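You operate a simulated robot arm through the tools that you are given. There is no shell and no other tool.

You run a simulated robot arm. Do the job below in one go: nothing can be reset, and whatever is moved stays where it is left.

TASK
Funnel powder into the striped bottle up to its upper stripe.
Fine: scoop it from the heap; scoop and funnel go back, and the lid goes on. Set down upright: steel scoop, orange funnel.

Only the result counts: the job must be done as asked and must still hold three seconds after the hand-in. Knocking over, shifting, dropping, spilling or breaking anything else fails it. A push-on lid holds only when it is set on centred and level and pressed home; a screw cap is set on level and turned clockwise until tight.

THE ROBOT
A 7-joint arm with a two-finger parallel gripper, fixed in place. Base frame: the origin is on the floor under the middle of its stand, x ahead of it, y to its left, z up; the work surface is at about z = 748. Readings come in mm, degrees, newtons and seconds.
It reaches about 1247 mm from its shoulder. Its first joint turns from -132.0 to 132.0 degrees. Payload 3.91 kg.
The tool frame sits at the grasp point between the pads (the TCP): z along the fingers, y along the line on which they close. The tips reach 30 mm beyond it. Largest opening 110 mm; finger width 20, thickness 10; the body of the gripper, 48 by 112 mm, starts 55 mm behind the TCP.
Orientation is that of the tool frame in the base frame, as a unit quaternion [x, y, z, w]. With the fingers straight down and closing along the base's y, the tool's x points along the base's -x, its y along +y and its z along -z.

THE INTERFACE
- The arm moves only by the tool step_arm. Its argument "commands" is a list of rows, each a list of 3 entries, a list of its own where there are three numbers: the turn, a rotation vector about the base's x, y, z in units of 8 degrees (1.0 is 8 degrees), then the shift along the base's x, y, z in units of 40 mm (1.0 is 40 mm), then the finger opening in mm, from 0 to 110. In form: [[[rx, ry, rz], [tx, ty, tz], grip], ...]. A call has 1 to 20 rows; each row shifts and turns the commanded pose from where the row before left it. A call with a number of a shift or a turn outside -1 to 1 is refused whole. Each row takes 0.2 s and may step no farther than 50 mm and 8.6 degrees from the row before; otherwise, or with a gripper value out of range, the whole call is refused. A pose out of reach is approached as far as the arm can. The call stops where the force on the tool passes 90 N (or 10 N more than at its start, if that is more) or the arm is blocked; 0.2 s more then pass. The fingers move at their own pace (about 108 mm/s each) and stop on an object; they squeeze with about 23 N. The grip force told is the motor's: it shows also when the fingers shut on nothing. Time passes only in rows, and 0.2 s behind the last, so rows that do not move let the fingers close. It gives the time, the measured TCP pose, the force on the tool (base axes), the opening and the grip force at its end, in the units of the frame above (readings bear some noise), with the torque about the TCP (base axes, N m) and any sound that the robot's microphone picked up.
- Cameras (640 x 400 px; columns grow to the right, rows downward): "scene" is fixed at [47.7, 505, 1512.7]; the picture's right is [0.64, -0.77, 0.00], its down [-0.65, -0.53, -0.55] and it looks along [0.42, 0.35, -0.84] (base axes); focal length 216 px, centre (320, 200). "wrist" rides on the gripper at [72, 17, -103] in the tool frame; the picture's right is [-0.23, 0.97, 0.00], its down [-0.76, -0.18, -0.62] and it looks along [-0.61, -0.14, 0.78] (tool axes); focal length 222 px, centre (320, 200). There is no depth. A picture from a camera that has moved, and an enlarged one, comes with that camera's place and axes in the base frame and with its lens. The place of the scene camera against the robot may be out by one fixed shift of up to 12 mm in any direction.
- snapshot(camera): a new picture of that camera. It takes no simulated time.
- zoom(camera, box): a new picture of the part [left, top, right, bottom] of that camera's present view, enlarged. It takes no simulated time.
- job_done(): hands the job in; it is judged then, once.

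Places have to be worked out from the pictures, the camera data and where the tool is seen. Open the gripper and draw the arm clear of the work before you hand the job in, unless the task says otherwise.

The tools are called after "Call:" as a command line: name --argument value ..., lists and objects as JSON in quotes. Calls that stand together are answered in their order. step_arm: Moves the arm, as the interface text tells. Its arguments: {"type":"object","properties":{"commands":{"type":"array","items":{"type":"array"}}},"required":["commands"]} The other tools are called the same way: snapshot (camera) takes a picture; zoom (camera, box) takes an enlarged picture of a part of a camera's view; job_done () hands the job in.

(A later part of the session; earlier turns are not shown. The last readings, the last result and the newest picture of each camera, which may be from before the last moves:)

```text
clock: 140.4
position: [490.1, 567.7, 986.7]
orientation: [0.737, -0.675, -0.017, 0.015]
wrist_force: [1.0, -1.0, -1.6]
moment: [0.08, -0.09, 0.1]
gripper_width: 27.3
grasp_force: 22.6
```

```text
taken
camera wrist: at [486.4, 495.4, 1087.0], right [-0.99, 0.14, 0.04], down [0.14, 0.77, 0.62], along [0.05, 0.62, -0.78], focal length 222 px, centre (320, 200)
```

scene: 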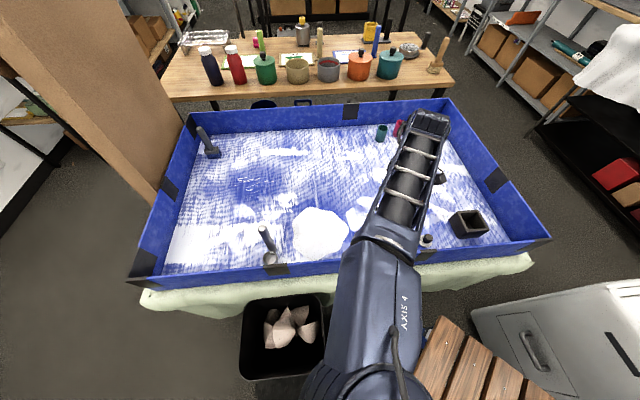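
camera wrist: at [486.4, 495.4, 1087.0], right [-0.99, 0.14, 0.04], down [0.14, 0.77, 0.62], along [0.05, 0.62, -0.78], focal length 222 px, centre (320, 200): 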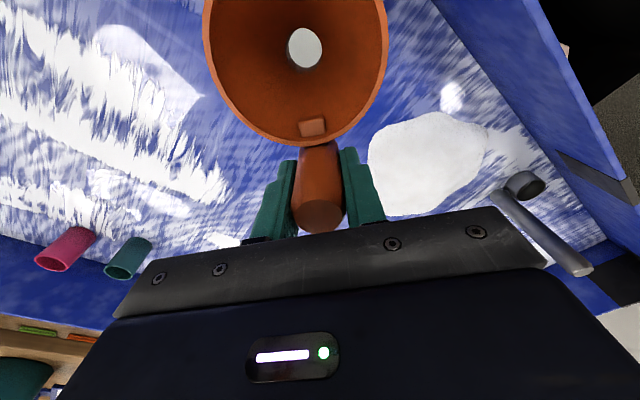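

Forces stay at the funnel's own weight, so nothing is jamming. I continue lifting slowly until the spout clears the mouth.

Call:
step_arm --commands '[[[0, 0, 0], [0, 0, 0.2], 0], [[0, 0, 0], [0, 0, 0.25], 0], [[0, 0, 0], [0, 0, 0.25], 0], [[0, 0, 0], [0, 0, 0.3], 0], [[0, 0, 0], [0, 0, 0.4], 0], [[0, 0, 0], [0, 0, 0.5], 0], [[0, 0, 0], [0, 0, 0.5], 0], [[0, 0, 0], [0, 0, 0], 0]]'

Call:
snapshot --camera "wrist"

Call:
snapshot --camera "scene"

```text
clock: 142.2
position: [491.8, 567.0, 1083.4]
orientation: [0.737, -0.675, -0.017, 0.015]
wrist_force: [-0.3, 0.3, -1.2]
moment: [0.1, 0.0, -0.04]
gripper_width: 27.4
grasp_force: 22.6
```

```text
taken
camera wrist: at [486.9, 493.4, 1184.9], right [-0.99, 0.14, 0.05], down [0.14, 0.77, 0.62], along [0.05, 0.62, -0.78], focal length 222 px, centre (320, 200)
```

wrist: 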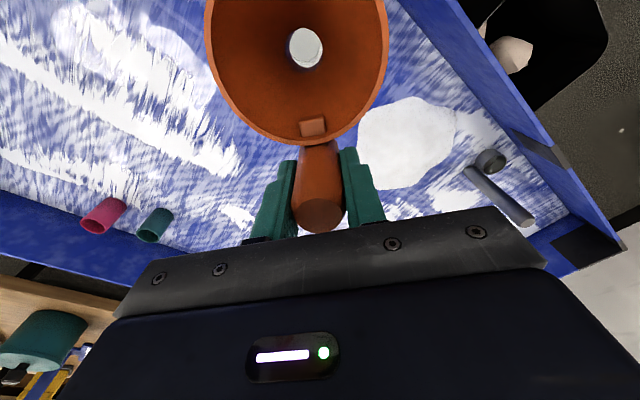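

```text
taken
```

scene: 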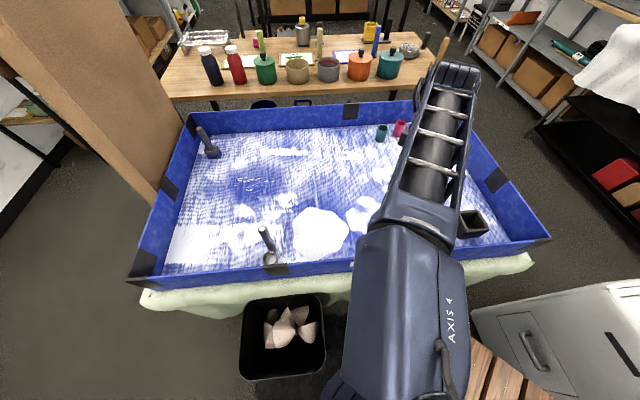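

The spout is well clear of the mouth. I level the tool, yaw +42° (funnel back to its original heading) and carry it over the holder.

Call:
step_arm --commands '[[[0, -0.325, 0], [0, 0, 0.3], 0], [[0, 0, 0.4], [0.3, -0.4, 0], 0], [[0, 0, 0.65], [0.5, -0.72, 0], 0], [[0, 0, 0.65], [0.5, -0.72, 0], 0], [[0, 0, 0.65], [0.5, -0.72, 0], 0], [[0, 0, 0.65], [0.5, -0.72, 0], 0], [[0, 0, 0.65], [0.5, -0.72, 0], 0], [[0, 0, 0.65], [0.5, -0.72, 0], 0], [[0, 0, 0.65], [0.5, -0.7, 0], 0], [[0, 0, 0.3], [0.075, -0.11, 0], 0], [[0, 0, 0], [0, 0, 0], 0], [[0, 0, 0], [0, 0, 0], 0]]'

Call:
snapshot --camera "wrist"

Call:
zoom --camera "scene" --box '[400, 110, 540, 250]'

```text
clock: 144.8
position: [648.4, 347.8, 1094.0]
orientation: [0.931, -0.366, 0.0, 0.001]
wrist_force: [0.3, 0.0, -1.0]
moment: [0.03, 0.04, 0.02]
gripper_width: 27.3
grasp_force: 23.6
```

```text
taken
camera wrist: at [691.1, 287.7, 1195.2], right [-0.83, -0.56, 0.0], down [-0.44, 0.65, 0.62], along [-0.35, 0.52, -0.78], focal length 222 px, centre (320, 200)
```

wrist: 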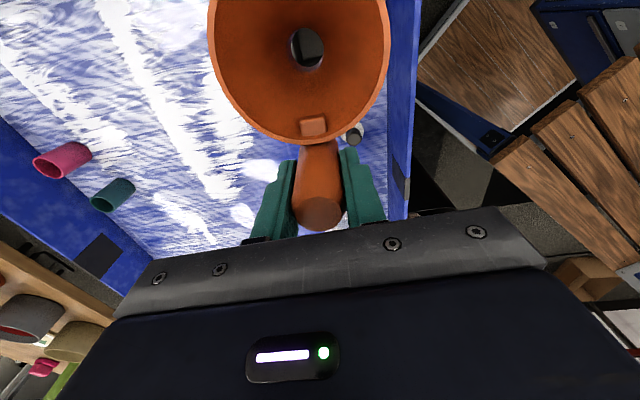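

```text
2.86 times, centred on (470, 180) of scene
camera zoom: at [47.7, 505.0, 1512.7], right [0.64, -0.77, 0.0], down [-0.65, -0.53, -0.55], along [0.42, 0.35, -0.84], focal length 617 px, centre (-109, 257)
```

zoom: 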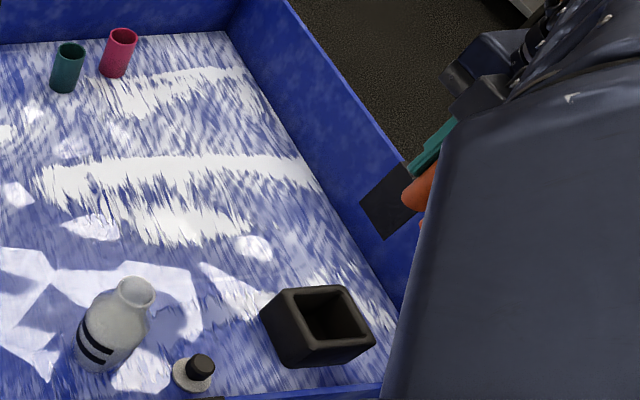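

The bottle stands fine. I zoom to measure the funnel's axis in the hand and the holder's opening.

Call:
zoom --camera "wrist" --box '[200, 0, 400, 150]'

Call:
zoom --camera "scene" --box '[380, 170, 500, 260]'

```text
2.67 times, centred on (300, 75) of wrist
camera zoom: at [691.1, 287.7, 1195.2], right [-0.83, -0.56, 0.0], down [-0.44, 0.65, 0.62], along [-0.35, 0.52, -0.78], focal length 592 px, centre (373, 533)
```

zoom: 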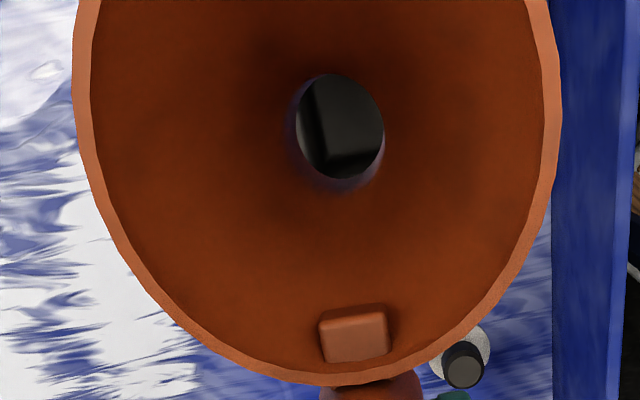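

```text
4.44 times, centred on (440, 215) of scene
camera zoom: at [47.7, 505.0, 1512.7], right [0.64, -0.77, 0.0], down [-0.65, -0.53, -0.55], along [0.42, 0.35, -0.84], focal length 960 px, centre (-213, 133)
```

zoom: 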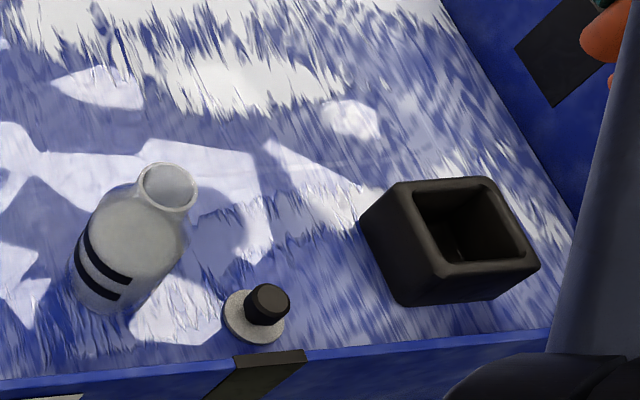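

Through the spout I can see the holder below. The funnel leans about 5° (spout swung away from its handle), so I rotate the tool 5.5° about the closing axis to level it and re-check, also trimming the position.

Call:
step_arm --commands '[[[0.4685, 0.503, 0], [-0.07, -0.0875, 0], 0], [[0, 0, 0], [0, 0, -0.5], 0], [[0, 0, 0], [0, 0, -0.5], 0], [[0, 0, 0], [0, 0, 0], 0], [[0, 0, 0], [0, 0, 0], 0]]'

Call:
zoom --camera "wrist" --box '[200, 0, 400, 150]'

Call:
zoom --camera "scene" --box '[420, 130, 540, 250]'

```text
clock: 146.0
position: [645.4, 343.3, 1054.3]
orientation: [0.93, -0.366, -0.044, -0.017]
wrist_force: [0.7, 0.4, -0.8]
moment: [0.06, 0.05, 0.02]
gripper_width: 27.2
grasp_force: 22.6
```

```text
2.67 times, centred on (300, 75) of wrist
camera zoom: at [694.7, 277.0, 1148.4], right [-0.83, -0.56, 0.02], down [-0.39, 0.61, 0.69], along [-0.4, 0.57, -0.72], focal length 592 px, centre (373, 533)
```

zoom: 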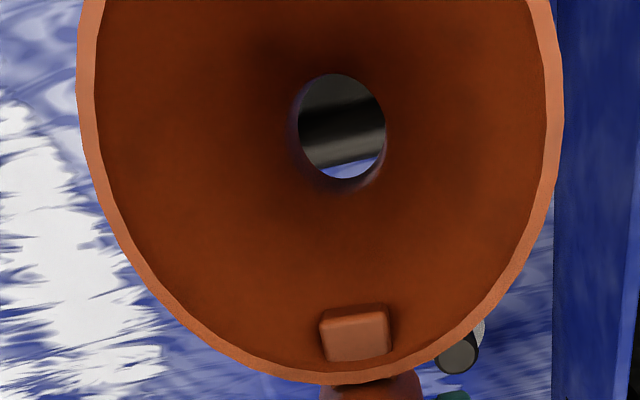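

```text
3.33 times, centred on (480, 190) of scene
camera zoom: at [47.7, 505.0, 1512.7], right [0.64, -0.77, 0.0], down [-0.65, -0.53, -0.55], along [0.42, 0.35, -0.84], focal length 720 px, centre (-213, 233)
```

zoom: 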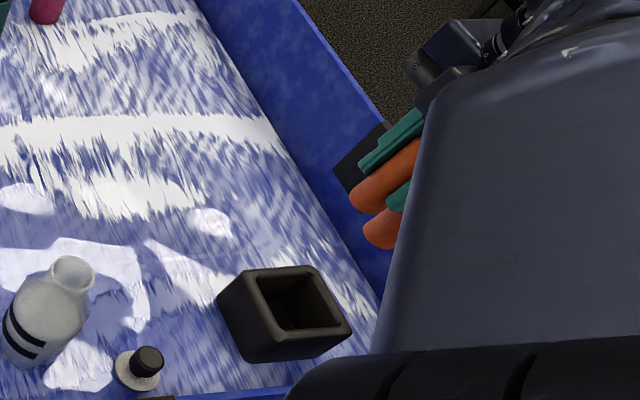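

Since the camera moves with the tool, the wrist view can't show the lean; I check the visible part of the funnel handle and spout in the scene view against the vertical direction there.

Call:
zoom --camera "scene" --box '[478, 150, 514, 186]'

```text
11.11 times, centred on (496, 168) of scene
camera zoom: at [47.7, 505.0, 1512.7], right [0.64, -0.77, 0.0], down [-0.65, -0.53, -0.55], along [0.42, 0.35, -0.84], focal length 2399 px, centre (-1636, 556)
```

zoom: 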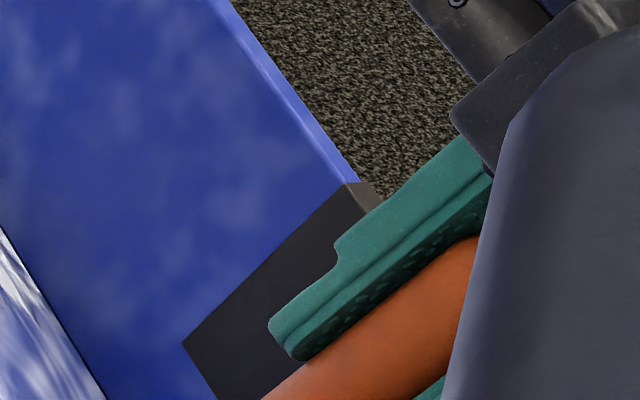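

The handle line is essentially parallel to the tool axis, so the extra lean correction was wrong; I undo it, add +5° yaw to match the original heading, and lower to just above the holder.

Call:
step_arm --commands '[[[-0.4685, -0.503, 0], [0, 0, 0], 0], [[0, 0, 0.625], [0, 0.01, -0.5], 0], [[0, 0, 0], [0, 0, -0.7], 0], [[0, 0, 0], [0, 0, -0.8], 0], [[0, 0, 0], [0, 0, -0.6], 0], [[0, 0, 0], [0, 0, -0.3], 0], [[0, 0, 0], [0, 0, 0], 0], [[0, 0, 0], [0, 0, 0], 0]]'

Call:
snapshot --camera "wrist"

Call:
zoom --camera "scene" --box '[420, 150, 540, 250]'

```text
clock: 147.8
position: [645.4, 346.0, 938.1]
orientation: [0.946, -0.325, 0.0, 0.0]
wrist_force: [0.6, 0.5, -1.4]
moment: [0.04, 0.05, 0.02]
gripper_width: 27.4
grasp_force: 22.9
```

```text
taken
camera wrist: at [692.6, 288.5, 1039.1], right [-0.78, -0.63, 0.0], down [-0.49, 0.61, 0.62], along [-0.39, 0.49, -0.78], focal length 222 px, centre (320, 200)
```

wrist: 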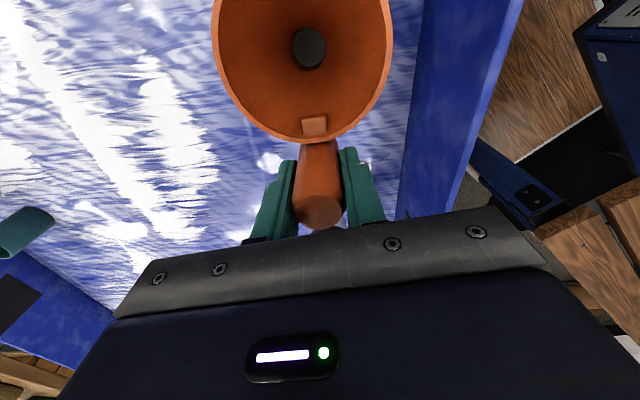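

```text
4.00 times, centred on (480, 200) of scene
camera zoom: at [47.7, 505.0, 1512.7], right [0.64, -0.77, 0.0], down [-0.65, -0.53, -0.55], along [0.42, 0.35, -0.84], focal length 864 px, centre (-320, 200)
```

zoom: 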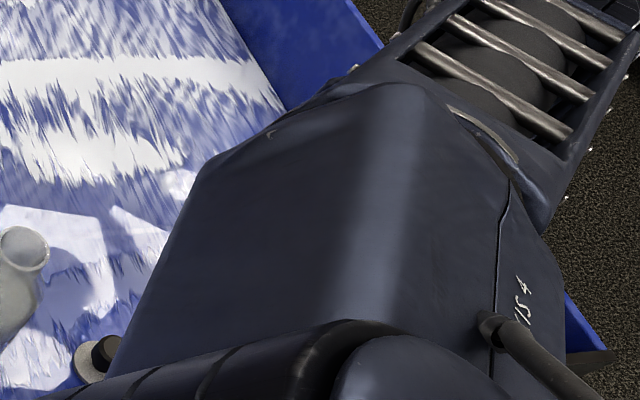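

The arm blocks the scene view here, but the TCP is at (646.3, 346.2), within 1–2 mm of the original grip pose, and the spout looks into the dark holder. I lower carefully, checking forces.

Call:
step_arm --commands '[[[0, 0, 0], [0, -0.025, -0.2], 0], [[0, 0, 0], [0, 0, -0.2], 0], [[0, 0, 0], [0, 0, -0.2], 0], [[0, 0, 0], [0, 0, 0], 0]]'

Call:
step_arm --commands '[[[0, 0, 0], [0, 0, -0.15], 0], [[0, 0, 0], [0, 0, -0.15], 0], [[0, 0, 0], [0, 0, -0.15], 0], [[0, 0, 0], [0, 0, 0], 0]]'

Call:
zoom --camera "wrist" --box '[200, 0, 440, 180]'

```text
clock: 148.8
position: [645.1, 343.9, 915.4]
orientation: [0.945, -0.326, 0.0, 0.0]
wrist_force: [-0.3, -0.4, -0.8]
moment: [0.03, 0.09, -0.03]
gripper_width: 27.4
grasp_force: 22.9
```

```text
clock: 149.8
position: [644.8, 342.6, 896.2]
orientation: [0.945, -0.326, 0.0, -0.001]
wrist_force: [0.2, 0.3, -2.1]
moment: [0.01, 0.04, -0.01]
gripper_width: 26.8
grasp_force: 23.3
```

```text
2.22 times, centred on (320, 90) of wrist
camera zoom: at [692.6, 286.8, 997.5], right [-0.78, -0.63, 0.0], down [-0.49, 0.61, 0.62], along [-0.39, 0.49, -0.78], focal length 494 px, centre (320, 444)
```

zoom: 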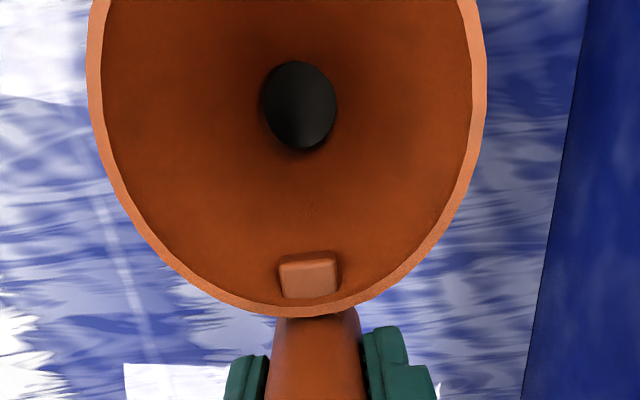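

No contact yet; TCP at z≈894.5. I continue down in small steps.

Call:
step_arm --commands '[[[0, 0, 0], [0, 0.02, -0.1], 0], [[0, 0, 0], [0, 0, -0.1], 0], [[0, 0, 0], [0, 0, -0.1], 0], [[0, 0, 0], [0, 0, 0], 0]]'

Call:
step_arm --commands '[[[0, 0, 0], [0, 0, -0.075], 0], [[0, 0, 0], [0, 0, -0.075], 0], [[0, 0, 0], [0, 0, 0], 0]]'

```text
clock: 150.8
position: [644.8, 344.9, 884.5]
orientation: [0.946, -0.326, 0.0, 0.001]
wrist_force: [0.3, 0.3, -1.1]
moment: [0.02, 0.05, 0.02]
gripper_width: 27.2
grasp_force: 23.1
```

```text
clock: 151.6
position: [644.8, 343.8, 878.2]
orientation: [0.946, -0.325, -0.001, -0.001]
wrist_force: [-0.2, -0.8, -0.8]
moment: [0.09, 0.05, 0.01]
gripper_width: 26.8
grasp_force: 23.0
```

Still free at z≈876. Now 2 mm steps.

Call:
step_arm --commands '[[[0, 0, 0], [0, 0, -0.05], 0], [[0, 0, 0], [0, 0, -0.05], 0], [[0, 0, 0], [0, 0, 0], 0]]'

Call:
step_arm --commands '[[[0, 0, 0], [0, 0, -0.05], 0], [[0, 0, 0], [0, 0, -0.04], 0], [[0, 0, 0], [0, 0, 0], 0]]'

Call:
zoom --camera "wrist" --box '[200, 0, 440, 180]'

```text
clock: 152.4
position: [646.1, 344.6, 874.3]
orientation: [0.946, -0.325, 0.0, 0.0]
wrist_force: [-0.3, 0.4, -1.3]
moment: [0.08, 0.07, 0.01]
gripper_width: 26.9
grasp_force: 23.1
```

```text
clock: 153.2
position: [645.2, 343.7, 870.7]
orientation: [0.945, -0.326, -0.001, 0.0]
wrist_force: [-1.1, 0.3, -0.6]
moment: [0.0, 0.05, -0.03]
gripper_width: 27.0
grasp_force: 23.8
```

```text
2.22 times, centred on (320, 90) of wrist
camera zoom: at [692.7, 286.8, 971.4], right [-0.78, -0.63, 0.0], down [-0.49, 0.61, 0.62], along [-0.39, 0.49, -0.78], focal length 494 px, centre (320, 444)
```

zoom: 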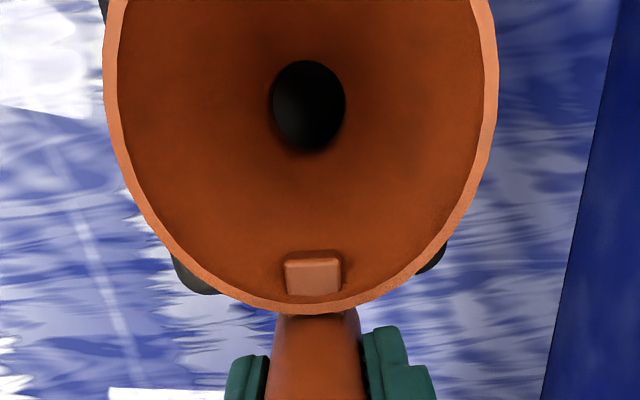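

Holder corners are now visible around the rim; forces remain small. I continue by 1.5–2 mm steps to find the seat.

Call:
step_arm --commands '[[[0, 0, 0], [0, 0, -0.04], 0], [[0, 0, 0], [0, 0, -0.04], 0], [[0, 0, 0], [0, 0, 0], 0]]'

Call:
step_arm --commands '[[[0, 0, 0], [0, 0, -0.04], 0], [[0, 0, 0], [0, 0, -0.04], 0], [[0, 0, 0], [0, 0, 0], 0]]'

Call:
zoom --camera "wrist" --box '[200, 0, 440, 180]'

```text
clock: 154.0
position: [644.5, 343.7, 868.4]
orientation: [0.946, -0.325, 0.001, 0.0]
wrist_force: [0.2, 0.0, 0.9]
moment: [0.07, 0.01, 0.04]
gripper_width: 26.9
grasp_force: 23.4
```

```text
clock: 154.8
position: [644.2, 343.5, 864.9]
orientation: [0.946, -0.326, 0.001, -0.001]
wrist_force: [-0.5, 4.6, 19.7]
moment: [-0.13, -0.14, 0.08]
gripper_width: 26.9
grasp_force: 23.6
```

```text
2.22 times, centred on (320, 90) of wrist
camera zoom: at [692.4, 287.0, 966.0], right [-0.78, -0.63, 0.0], down [-0.49, 0.61, 0.62], along [-0.39, 0.49, -0.78], focal length 494 px, centre (320, 444)
```

zoom: 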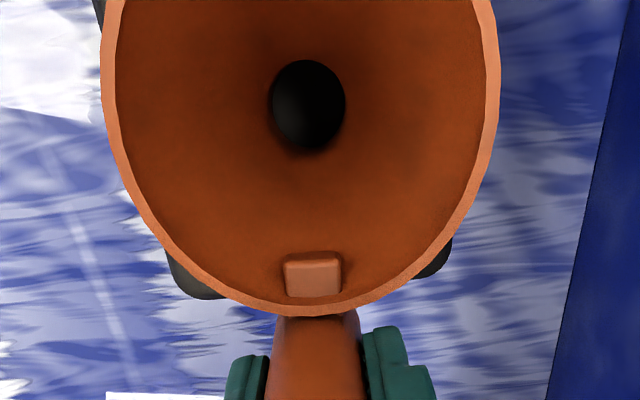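

Seated: 20 N up at z≈863. I back off 2 mm to relieve and then open the fingers.

Call:
step_arm --commands '[[[0, 0, 0], [0, 0, 0.04], 0], [[0, 0, 0], [0, 0, 0], 0], [[0, 0, 0], [0, 0, 0], 32], [[0, 0, 0], [0, 0, 0], 45], [[0, 0, 0], [0, 0, 0], 60], [[0, 0, 0], [0, 0, 0], 60]]'

Call:
zoom --camera "wrist" --box '[200, 0, 440, 180]'

```text
clock: 156.2
position: [644.7, 344.3, 866.6]
orientation: [0.945, -0.326, 0.0, 0.0]
wrist_force: [0.5, 0.1, 0.3]
moment: [0.03, -0.01, 0.02]
gripper_width: 60.0
grasp_force: 0.0
```

```text
2.22 times, centred on (320, 90) of wrist
camera zoom: at [692.1, 287.2, 966.6], right [-0.78, -0.63, 0.0], down [-0.49, 0.61, 0.62], along [-0.39, 0.49, -0.78], focal length 494 px, centre (320, 444)
```

zoom: 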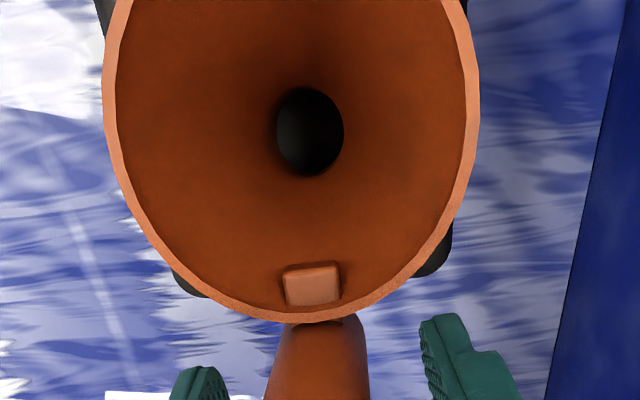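

The funnel settled level in its holder. I open to 75 mm and withdraw straight up, then check it.

Call:
step_arm --commands '[[[0, 0, 0], [0, 0, 0], 75], [[0, 0, 0], [0, 0, 0.2], 75], [[0, 0, 0], [0, 0, 0.4], 75], [[0, 0, 0], [0, 0, 0.7], 75], [[0, 0, 0], [0, 0, 0.9], 75], [[0, 0, 0], [0, 0, 0.9], 75], [[0, 0, 0], [0, 0, 0.9], 75], [[0, 0, 0], [0, 0, 0.9], 75], [[0, 0, 0], [0, 0, 0], 75]]'

Call:
snapshot --camera "wrist"

Call:
snapshot --camera "scene"

```text
clock: 158.2
position: [645.1, 344.0, 1062.2]
orientation: [0.945, -0.326, 0.0, 0.0]
wrist_force: [-0.4, -0.4, -0.5]
moment: [0.02, 0.0, 0.02]
gripper_width: 75.1
grasp_force: 0.1
```

```text
taken
camera wrist: at [693.8, 286.8, 1163.2], right [-0.78, -0.63, 0.0], down [-0.49, 0.61, 0.62], along [-0.39, 0.49, -0.78], focal length 222 px, centre (320, 200)
```

wrist: 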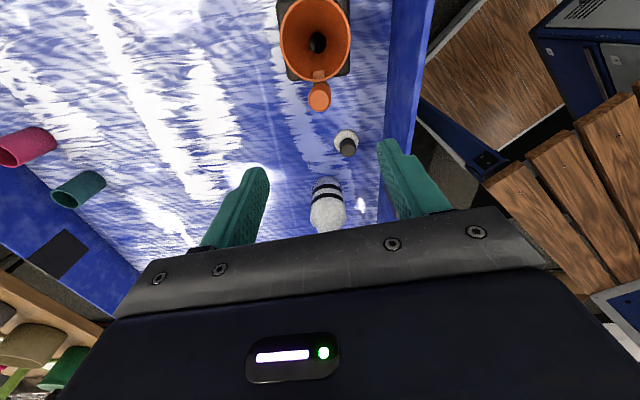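

```text
taken
```

scene: 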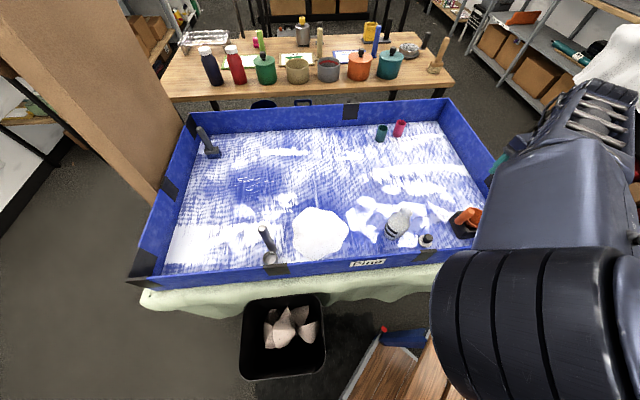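

The funnel is back in its holder, upright. Now the lid; I zoom on the lid and the bottle from here.

Call:
zoom --camera "wrist" --box '[300, 110, 390, 240]'

Call:
zoom --camera "scene" --box '[380, 200, 440, 250]'

Call:
zoom --camera "wrist" --box '[320, 115, 370, 165]'

```text
3.08 times, centred on (345, 175) of wrist
camera zoom: at [693.8, 286.8, 1163.2], right [-0.78, -0.63, 0.0], down [-0.49, 0.61, 0.62], along [-0.39, 0.49, -0.78], focal length 684 px, centre (243, 277)
```

zoom: 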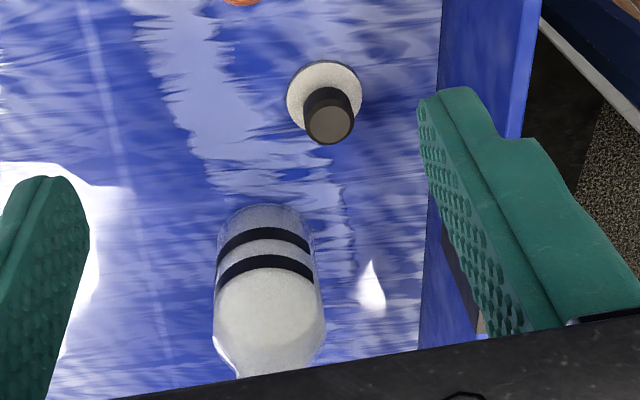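

```text
8.00 times, centred on (410, 225) of scene
camera zoom: at [47.7, 505.0, 1512.7], right [0.64, -0.77, 0.0], down [-0.65, -0.53, -0.55], along [0.42, 0.35, -0.84], focal length 1727 px, centre (-400, 0)
```

zoom: 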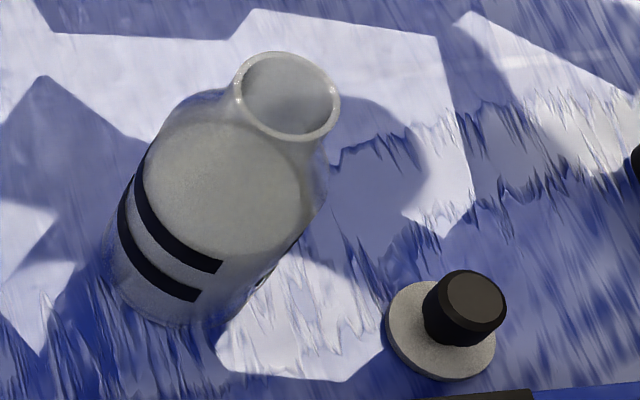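

```text
8.00 times, centred on (345, 140) of wrist
camera zoom: at [693.8, 286.8, 1163.2], right [-0.78, -0.63, 0.0], down [-0.49, 0.61, 0.62], along [-0.39, 0.49, -0.78], focal length 1777 px, centre (120, 680)
```

zoom: 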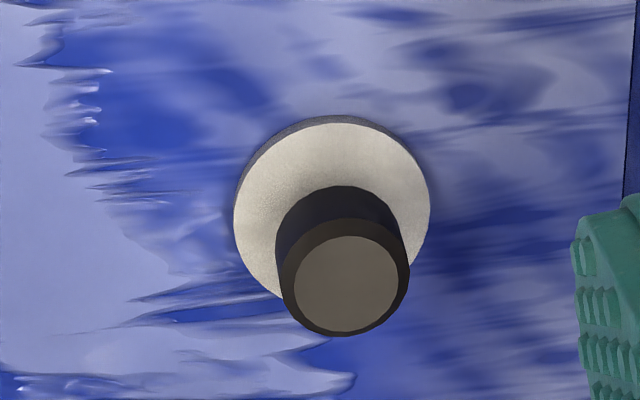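

Lid: disc ≈48 mm with top at z≈756, knob ≈29 mm wide, top at (538.5, 397, 791). Before fetching it I re-measure the bottle mouth from close above, moving over it at a safe height.

Call:
step_arm --commands '[[[0, 0, 0], [-0.6, 0.66, 0], 75], [[0, 0, 0], [-0.6, 0.66, 0], 75], [[0, 0, 0], [-0.6, 0.66, 0], 75], [[0, 0, 0], [-0.6, 0.66, 0], 75], [[0, 0, 0], [-0.6, 0.66, -0.15], 75], [[0, 0, 0], [-0.6, 0.66, -0.15], 75], [[0, 0, 0], [0, 0, 0], 75], [[0, 0, 0], [0, 0, 0], 75]]'

Call:
snapshot --camera "wrist"

Call:
zoom --camera "wrist" --box '[280, 80, 360, 160]'

```text
clock: 160.0
position: [499.8, 500.7, 1050.9]
orientation: [0.945, -0.326, 0.0, 0.0]
wrist_force: [0.0, 0.2, 0.8]
moment: [-0.02, 0.02, 0.01]
gripper_width: 74.9
grasp_force: 0.1
```

```text
taken
camera wrist: at [548.2, 443.7, 1152.1], right [-0.78, -0.63, 0.0], down [-0.49, 0.61, 0.62], along [-0.39, 0.49, -0.78], focal length 222 px, centre (320, 200)
```

wrist: 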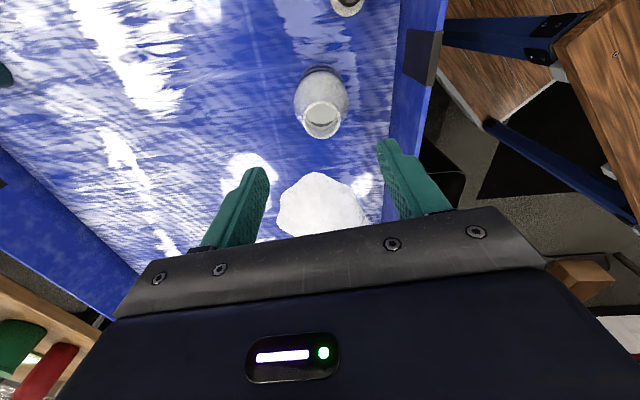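

```text
5.00 times, centred on (320, 120) of wrist
camera zoom: at [548.2, 443.7, 1152.1], right [-0.78, -0.63, 0.0], down [-0.49, 0.61, 0.62], along [-0.39, 0.49, -0.78], focal length 1111 px, centre (320, 600)
```

zoom: 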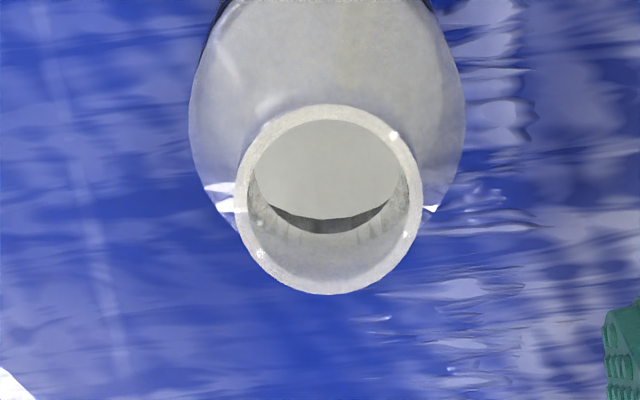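

I can see the powder surface through the mouth, and the mouth rim clearly. I centre the tool over it and take views at two yaw angles to calibrate out camera offsets.

Call:
step_arm --commands '[[[0, 0, 0], [-0.19, 0.15, -0.2], 75], [[0, 0, 0], [0, 0, -0.2], 75], [[0, 0, 0], [0, 0, 0], 75], [[0, 0, 0], [0, 0, 0], 75]]'

Call:
zoom --camera "wrist" --box '[280, 70, 360, 150]'

Call:
step_arm --commands '[[[0, 0, -1], [0, 0, 0], 75], [[0, 0, -1], [0, 0, 0], 75], [[0, 0, -1], [0, 0, 0], 75], [[0, 0, -1], [0, 0, 0], 75], [[0, 0, -1], [0, 0, 0], 75], [[0, 0, -1], [0, 0, 0], 75], [[0, 0, -1], [0, 0, 0], 75], [[0, 0, -1], [0, 0, 0], 75], [[0, 0, 0], [0, 0, 0], 75], [[0, 0, 0], [0, 0, 0], 75]]'

Call:
zoom --camera "wrist" --box '[280, 70, 360, 150]'

```text
clock: 161.0
position: [492.8, 507.5, 1033.2]
orientation: [0.945, -0.326, -0.001, 0.0]
wrist_force: [-1.4, 1.1, -0.5]
moment: [0.02, 0.0, -0.02]
gripper_width: 75.1
grasp_force: 0.2
```

```text
5.00 times, centred on (320, 110) of wrist
camera zoom: at [540.0, 450.1, 1134.8], right [-0.78, -0.63, 0.0], down [-0.49, 0.61, 0.62], along [-0.39, 0.49, -0.78], focal length 1111 px, centre (320, 650)
```

zoom: 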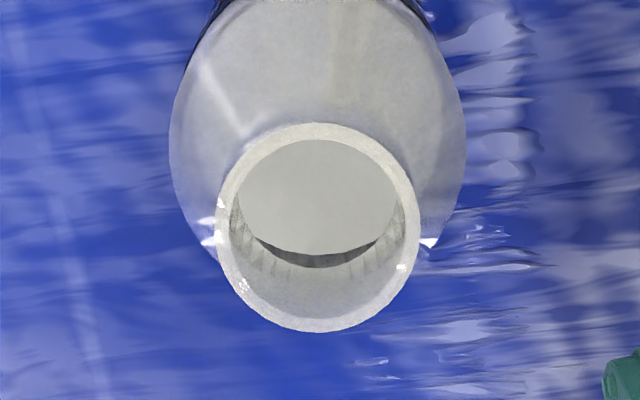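

```text
clock: 163.2
position: [492.9, 508.5, 1034.6]
orientation: [-0.629, 0.778, 0.0, 0.0]
wrist_force: [0.1, -0.7, -0.8]
moment: [-0.03, 0.0, 0.03]
gripper_width: 75.1
grasp_force: 0.0
```

```text
5.00 times, centred on (320, 110) of wrist
camera zoom: at [462.1, 441.5, 1135.3], right [-0.91, 0.43, 0.0], down [0.33, 0.71, 0.62], along [0.27, 0.56, -0.78], focal length 1111 px, centre (320, 650)
```

zoom: 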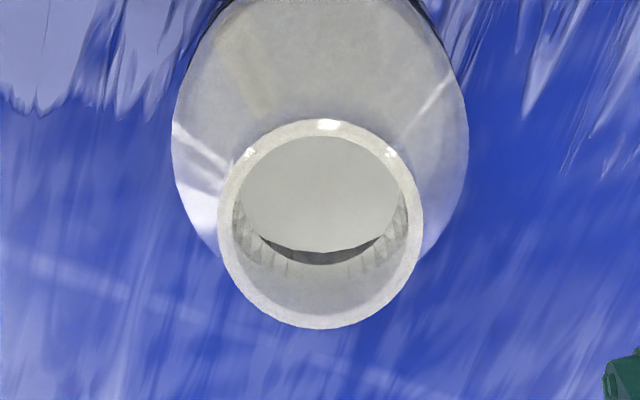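

Rotating 64° barely moved the mouth in the picture, so the mouth axis is at TCP coordinates (493.0, 508.35). Now I go above the lid at a similar relative height to centre on its knob the same way.

Call:
step_arm --commands '[[[0, 0, 0], [0.3, -0.75, 0], 75], [[0, 0, 0], [0.3, -0.75, 0], 75], [[0, 0, 0], [0.3, -0.75, -0.2], 75], [[0, 0, 0], [0.215, -0.53, -0.8], 75], [[0, 0, 0], [0, 0, -0.9], 75], [[0, 0, 0], [0, 0, -0.9], 75], [[0, 0, 0], [0, 0, 0], 75], [[0, 0, 0], [0, 0, 0], 75]]'

Call:
snapshot --camera "wrist"

Call:
zoom --camera "wrist" --box '[280, 70, 360, 150]'

```text
clock: 165.0
position: [535.8, 398.9, 923.4]
orientation: [-0.63, 0.777, 0.0, 0.0]
wrist_force: [-0.7, -0.4, -0.3]
moment: [0.0, 0.0, -0.02]
gripper_width: 75.0
grasp_force: 0.1
```

```text
taken
camera wrist: at [504.8, 332.9, 1024.3], right [-0.91, 0.42, 0.0], down [0.33, 0.71, 0.62], along [0.26, 0.56, -0.78], focal length 222 px, centre (320, 200)
```

wrist: 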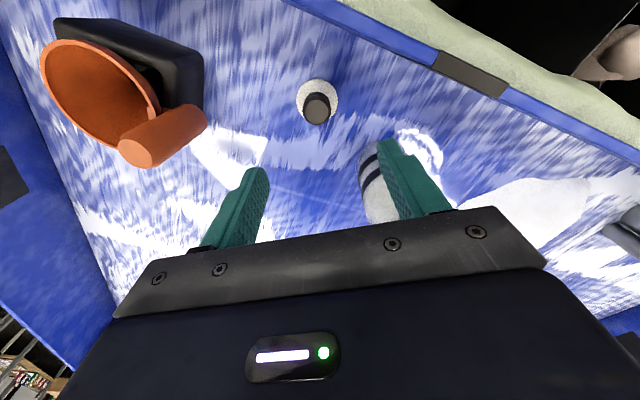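

```text
5.00 times, centred on (320, 110) of wrist
camera zoom: at [504.8, 332.9, 1024.3], right [-0.91, 0.42, 0.0], down [0.33, 0.71, 0.62], along [0.26, 0.56, -0.78], focal length 1111 px, centre (320, 650)
```

zoom: 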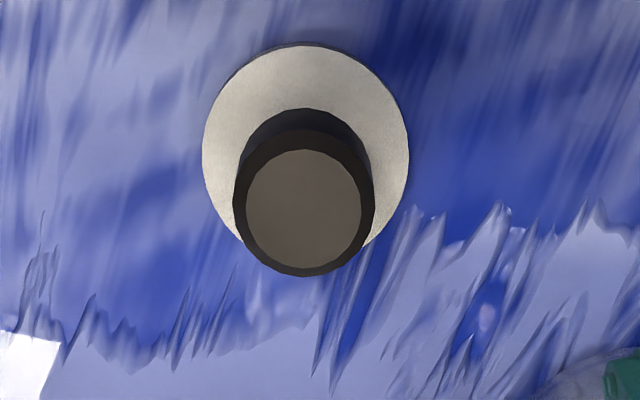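

The knob is ~3–4 mm off the tool axis. I shift by (+2.8, -3.2) and compare views at two yaw angles.

Call:
step_arm --commands '[[[0, 0, 0], [0.07, -0.08, 0], 75], [[0, 0, 0], [0, 0, 0], 75], [[0, 0, 0], [0, 0, 0], 75]]'

Call:
zoom --camera "wrist" --box '[280, 70, 360, 150]'

Call:
step_arm --commands '[[[0, 0, 1], [0, 0, 0], 75], [[0, 0, 1], [0, 0, 0], 75], [[0, 0, 1], [0, 0, 0], 75], [[0, 0, 1], [0, 0, 0], 75], [[0, 0, 1], [0, 0, 0], 75], [[0, 0, 1], [0, 0, 0], 75], [[0, 0, 1], [0, 0, 0], 75], [[0, 0, 1], [0, 0, 0], 75], [[0, 0, 0], [0, 0, 0], 75], [[0, 0, 0], [0, 0, 0], 75]]'

Call:
zoom --camera "wrist" --box '[280, 70, 360, 150]'

```text
clock: 165.8
position: [538.4, 395.3, 922.3]
orientation: [-0.63, 0.777, 0.0, -0.001]
wrist_force: [-0.9, -0.4, -0.1]
moment: [0.0, 0.01, 0.03]
gripper_width: 75.0
grasp_force: 0.0
```

```text
5.00 times, centred on (320, 110) of wrist
camera zoom: at [507.9, 329.0, 1024.6], right [-0.91, 0.42, 0.0], down [0.33, 0.71, 0.62], along [0.26, 0.56, -0.78], focal length 1111 px, centre (320, 650)
```

zoom: 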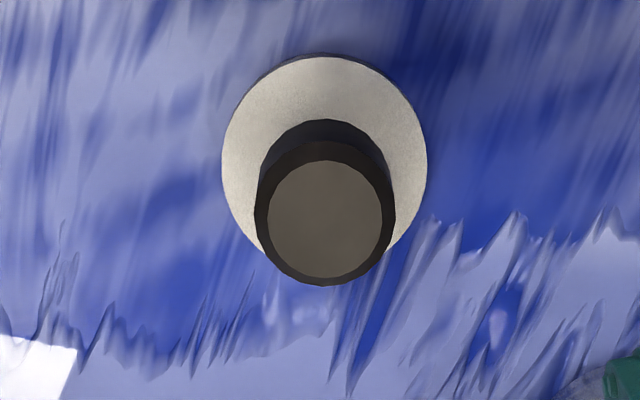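

```text
clock: 168.0
position: [539.2, 393.9, 921.4]
orientation: [0.945, -0.326, 0.0, 0.0]
wrist_force: [-0.7, 0.3, -0.3]
moment: [0.01, 0.02, 0.03]
gripper_width: 74.8
grasp_force: 0.0
```

```text
5.00 times, centred on (320, 110) of wrist
camera zoom: at [587.7, 337.1, 1022.5], right [-0.78, -0.63, 0.0], down [-0.49, 0.61, 0.62], along [-0.39, 0.49, -0.78], focal length 1111 px, centre (320, 650)
```

zoom: 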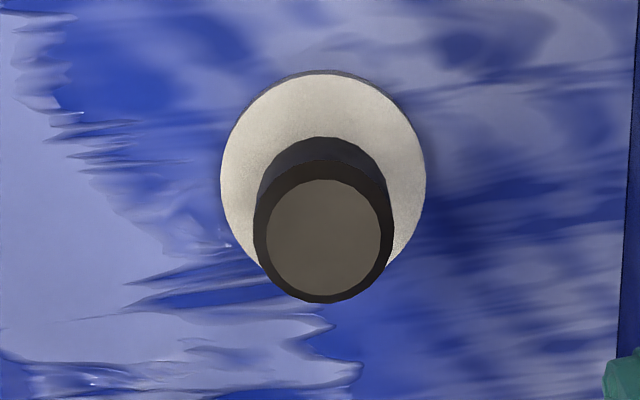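

Solving both views: knob centre (538.25, 396.7) and a constant 2 mm camera bias, consistent with the mouth measurement. I correct by (-3.25, +1.75) and verify before descending.

Call:
step_arm --commands '[[[0, 0, 0], [-0.081, 0.044, 0], 75], [[0, 0, 0], [0, 0, -0.5], 75], [[0, 0, 0], [0, 0, 0], 60], [[0, 0, 0], [0, 0, 0], 60]]'

Call:
zoom --camera "wrist" --box '[280, 70, 360, 150]'

```text
clock: 169.0
position: [535.9, 395.9, 901.7]
orientation: [0.946, -0.325, 0.0, 0.0]
wrist_force: [0.7, 0.2, 0.4]
moment: [-0.01, 0.0, 0.01]
gripper_width: 59.5
grasp_force: 0.1
```

```text
5.00 times, centred on (320, 110) of wrist
camera zoom: at [584.7, 339.4, 1002.4], right [-0.78, -0.63, 0.0], down [-0.49, 0.61, 0.62], along [-0.39, 0.49, -0.78], focal length 1111 px, centre (320, 650)
```

zoom: 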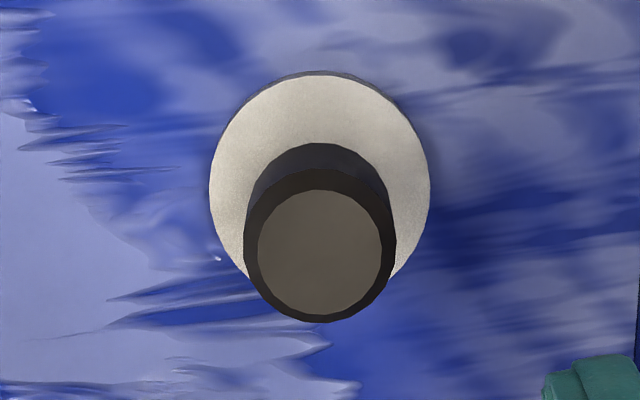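

Centred to within ~0.5 mm along the critical axis. I descend so the tips stop ~7 mm above the disc, then close on the knob.

Call:
step_arm --commands '[[[0, 0, 0], [0, 0, -0.7], 60], [[0, 0, 0], [0, 0, -0.8], 60], [[0, 0, 0], [0, 0, -0.7], 60], [[0, 0, 0], [0, 0, -0.35], 60], [[0, 0, 0], [0, 0, -0.1], 60], [[0, 0, 0], [0, 0, 0], 60]]'

Call:
zoom --camera "wrist" --box '[250, 90, 390, 220]'

Call:
zoom --camera "scene" --box '[400, 200, 460, 260]'

```text
clock: 170.4
position: [536.6, 395.1, 795.4]
orientation: [0.946, -0.326, 0.0, 0.001]
wrist_force: [0.0, -1.2, -0.3]
moment: [0.0, 0.0, 0.03]
gripper_width: 60.1
grasp_force: 0.1
```

```text
3.08 times, centred on (320, 155) of wrist
camera zoom: at [584.2, 337.6, 896.9], right [-0.78, -0.63, 0.0], down [-0.49, 0.61, 0.62], along [-0.39, 0.49, -0.78], focal length 684 px, centre (320, 338)
```

zoom: 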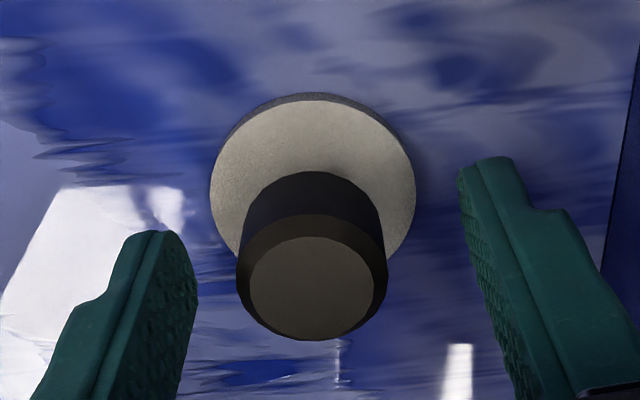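

```text
6.67 times, centred on (430, 230) of scene
camera zoom: at [47.7, 505.0, 1512.7], right [0.64, -0.77, 0.0], down [-0.65, -0.53, -0.55], along [0.42, 0.35, -0.84], focal length 1439 px, centre (-413, 0)
```

zoom: 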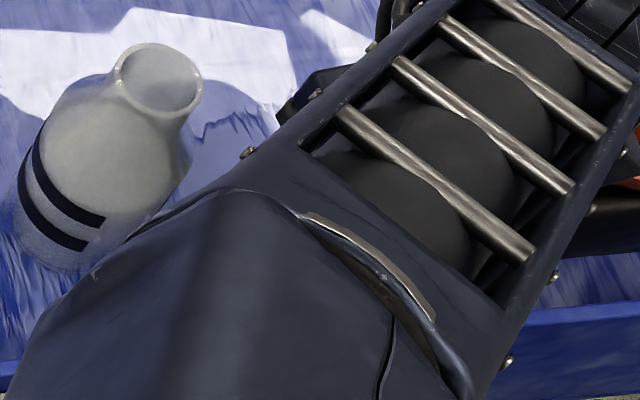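

Good: knob between the fingers, ~1 mm off in the closing direction. I nudge and close.

Call:
step_arm --commands '[[[0, 0, 0], [0.005, 0.02, 0], 50], [[0, 0, 0], [0, 0, 0], 40], [[0, 0, 0], [0, 0, 0], 0], [[0, 0, 0], [0, 0, 0], 0], [[0, 0, 0], [0, 0, 0], 0]]'

Call:
zoom --camera "wrist" --box '[250, 90, 390, 220]'

```text
clock: 171.6
position: [537.2, 395.1, 796.1]
orientation: [0.945, -0.326, 0.0, 0.0]
wrist_force: [-0.2, 0.5, 0.6]
moment: [0.02, 0.03, 0.01]
gripper_width: 27.5
grasp_force: 23.0
```

```text
3.08 times, centred on (320, 155) of wrist
camera zoom: at [584.7, 338.7, 897.1], right [-0.78, -0.63, 0.0], down [-0.49, 0.61, 0.62], along [-0.39, 0.49, -0.78], focal length 684 px, centre (320, 338)
```

zoom: 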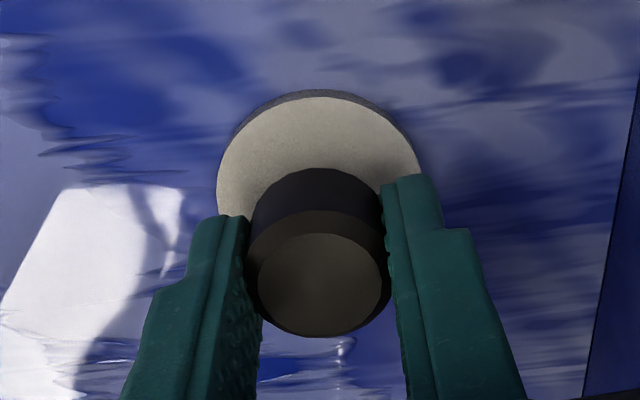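

Knob gripped (27.5 mm). I lift the lid straight up to z≈1000.

Call:
step_arm --commands '[[[0, 0, 0], [0, 0, 0.2], 0], [[0, 0, 0], [0, 0, 0.5], 0], [[0, 0, 0], [0, 0, 0.8], 0], [[0, 0, 0], [0, 0, 0.9], 0], [[0, 0, 0], [0, 0, 0.9], 0], [[0, 0, 0], [0, 0, 0.9], 0], [[0, 0, 0], [0, 0, 0.9], 0], [[0, 0, 0], [0, 0, 0], 0]]'

Call:
snapshot --camera "wrist"

Call:
zoom --camera "scene" --box '[380, 130, 500, 250]'

```text
clock: 173.4
position: [537.6, 398.7, 1000.2]
orientation: [0.945, -0.326, 0.0, 0.001]
wrist_force: [0.7, -0.5, -1.4]
moment: [0.0, -0.04, -0.01]
gripper_width: 27.7
grasp_force: 22.7
```

```text
taken
camera wrist: at [586.0, 340.5, 1101.5], right [-0.78, -0.63, 0.0], down [-0.49, 0.61, 0.62], along [-0.39, 0.49, -0.78], focal length 222 px, centre (320, 200)
```

wrist: 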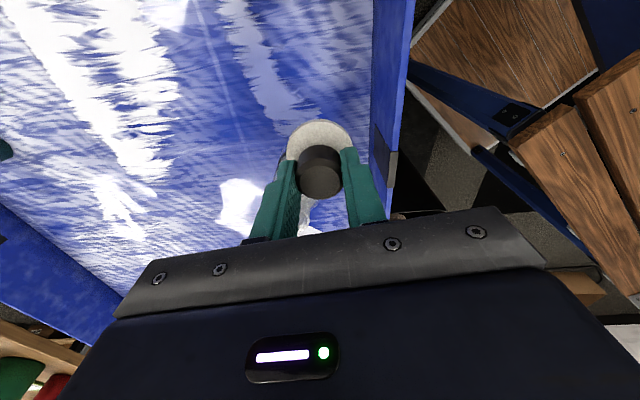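

```text
3.33 times, centred on (440, 190) of scene
camera zoom: at [47.7, 505.0, 1512.7], right [0.64, -0.77, 0.0], down [-0.65, -0.53, -0.55], along [0.42, 0.35, -0.84], focal length 720 px, centre (-80, 233)
```

zoom: 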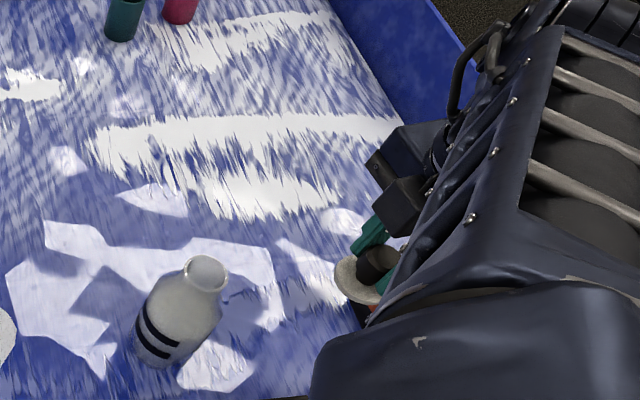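

The lid is in hand. I zoom on it in the scene to see its shape and levelness.

Call:
zoom --camera "scene" --box '[430, 190, 460, 220]'

```text
13.33 times, centred on (445, 205) of scene
camera zoom: at [47.7, 505.0, 1512.7], right [0.64, -0.77, 0.0], down [-0.65, -0.53, -0.55], along [0.42, 0.35, -0.84], focal length 2879 px, centre (-1347, 133)
```

zoom: 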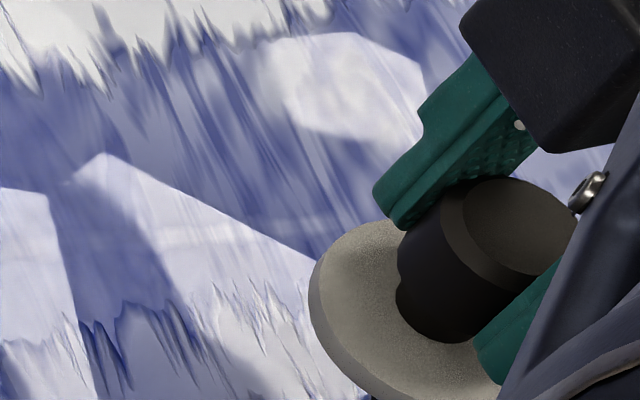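

The lid is a plain thick disc cap with a knob. I move it above the mouth axis (493.0, 508.35), keeping it ~45 mm above the mouth, and check.

Call:
step_arm --commands '[[[0, 0, 0], [-0.2, 0.47, 0], 0], [[0, 0, 0], [-0.35, 0.82, 0], 0], [[0, 0, 0], [-0.35, 0.82, 0], 0], [[0, 0, 0], [-0.27, 0.64, 0], 0], [[0, 0, 0], [0, 0, 0], 0], [[0, 0, 0], [0, 0, 0], 0]]'

Call:
snapshot --camera "wrist"

Call:
snapshot --camera "scene"

```text
clock: 174.8
position: [490.2, 509.5, 1000.3]
orientation: [0.945, -0.326, 0.0, 0.0]
wrist_force: [-0.8, 0.4, -0.7]
moment: [0.02, -0.01, -0.04]
gripper_width: 27.9
grasp_force: 22.6
```

```text
taken
camera wrist: at [537.9, 451.7, 1100.8], right [-0.78, -0.63, 0.0], down [-0.49, 0.61, 0.62], along [-0.39, 0.49, -0.78], focal length 222 px, centre (320, 200)
```

wrist: 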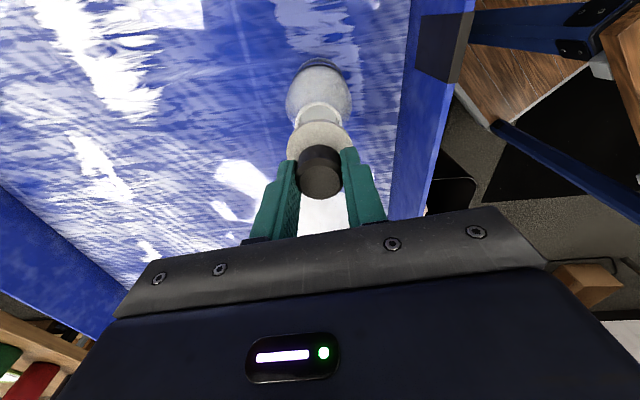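

```text
taken
```

scene: 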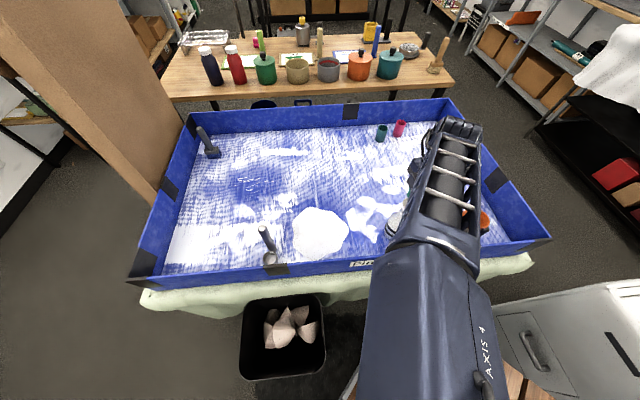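

I'm 1–2 mm off the target; I correct by (+1.35, -1.15) and lower to ~12 mm above the mouth, then zoom for the relative alignment.

Call:
step_arm --commands '[[[0, 0, 0], [0.034, -0.029, -0.3], 0], [[0, 0, 0], [0, 0, -0.3], 0], [[0, 0, 0], [0, 0, -0.2], 0], [[0, 0, 0], [0, 0, 0], 0], [[0, 0, 0], [0, 0, 0], 0]]'

Call:
zoom --camera "wrist" --box '[270, 70, 370, 170]'

Call:
zoom --camera "scene" --box '[375, 180, 435, 240]'

```text
clock: 176.0
position: [489.9, 505.1, 967.2]
orientation: [0.945, -0.326, 0.0, 0.0]
wrist_force: [-0.7, -0.3, 0.2]
moment: [0.01, 0.02, -0.02]
gripper_width: 28.1
grasp_force: 22.7
```

```text
4.00 times, centred on (320, 120) of wrist
camera zoom: at [538.9, 448.2, 1068.7], right [-0.78, -0.63, 0.0], down [-0.49, 0.61, 0.62], along [-0.39, 0.49, -0.78], focal length 888 px, centre (320, 520)
```

zoom: 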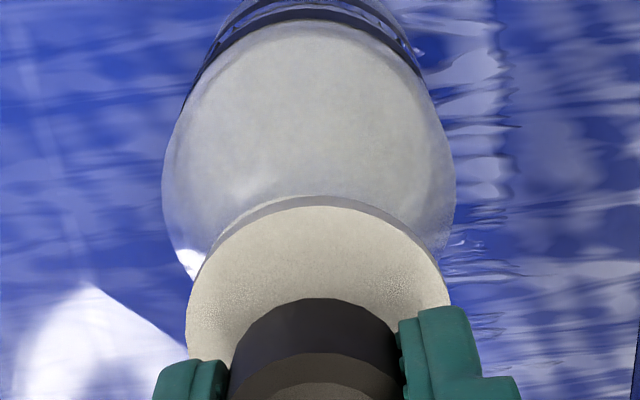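

```text
6.67 times, centred on (405, 210) of scene
camera zoom: at [47.7, 505.0, 1512.7], right [0.64, -0.77, 0.0], down [-0.65, -0.53, -0.55], along [0.42, 0.35, -0.84], focal length 1439 px, centre (-247, 133)
```

zoom: 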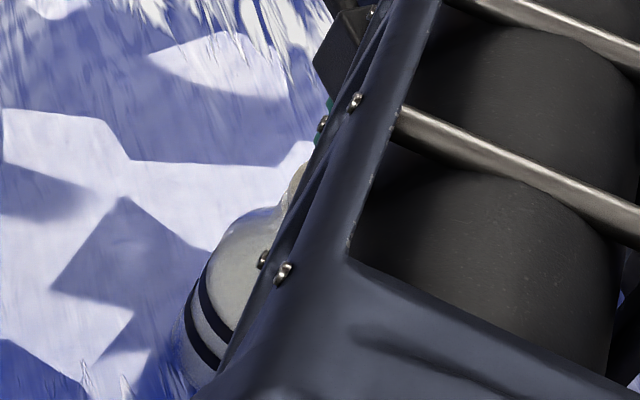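

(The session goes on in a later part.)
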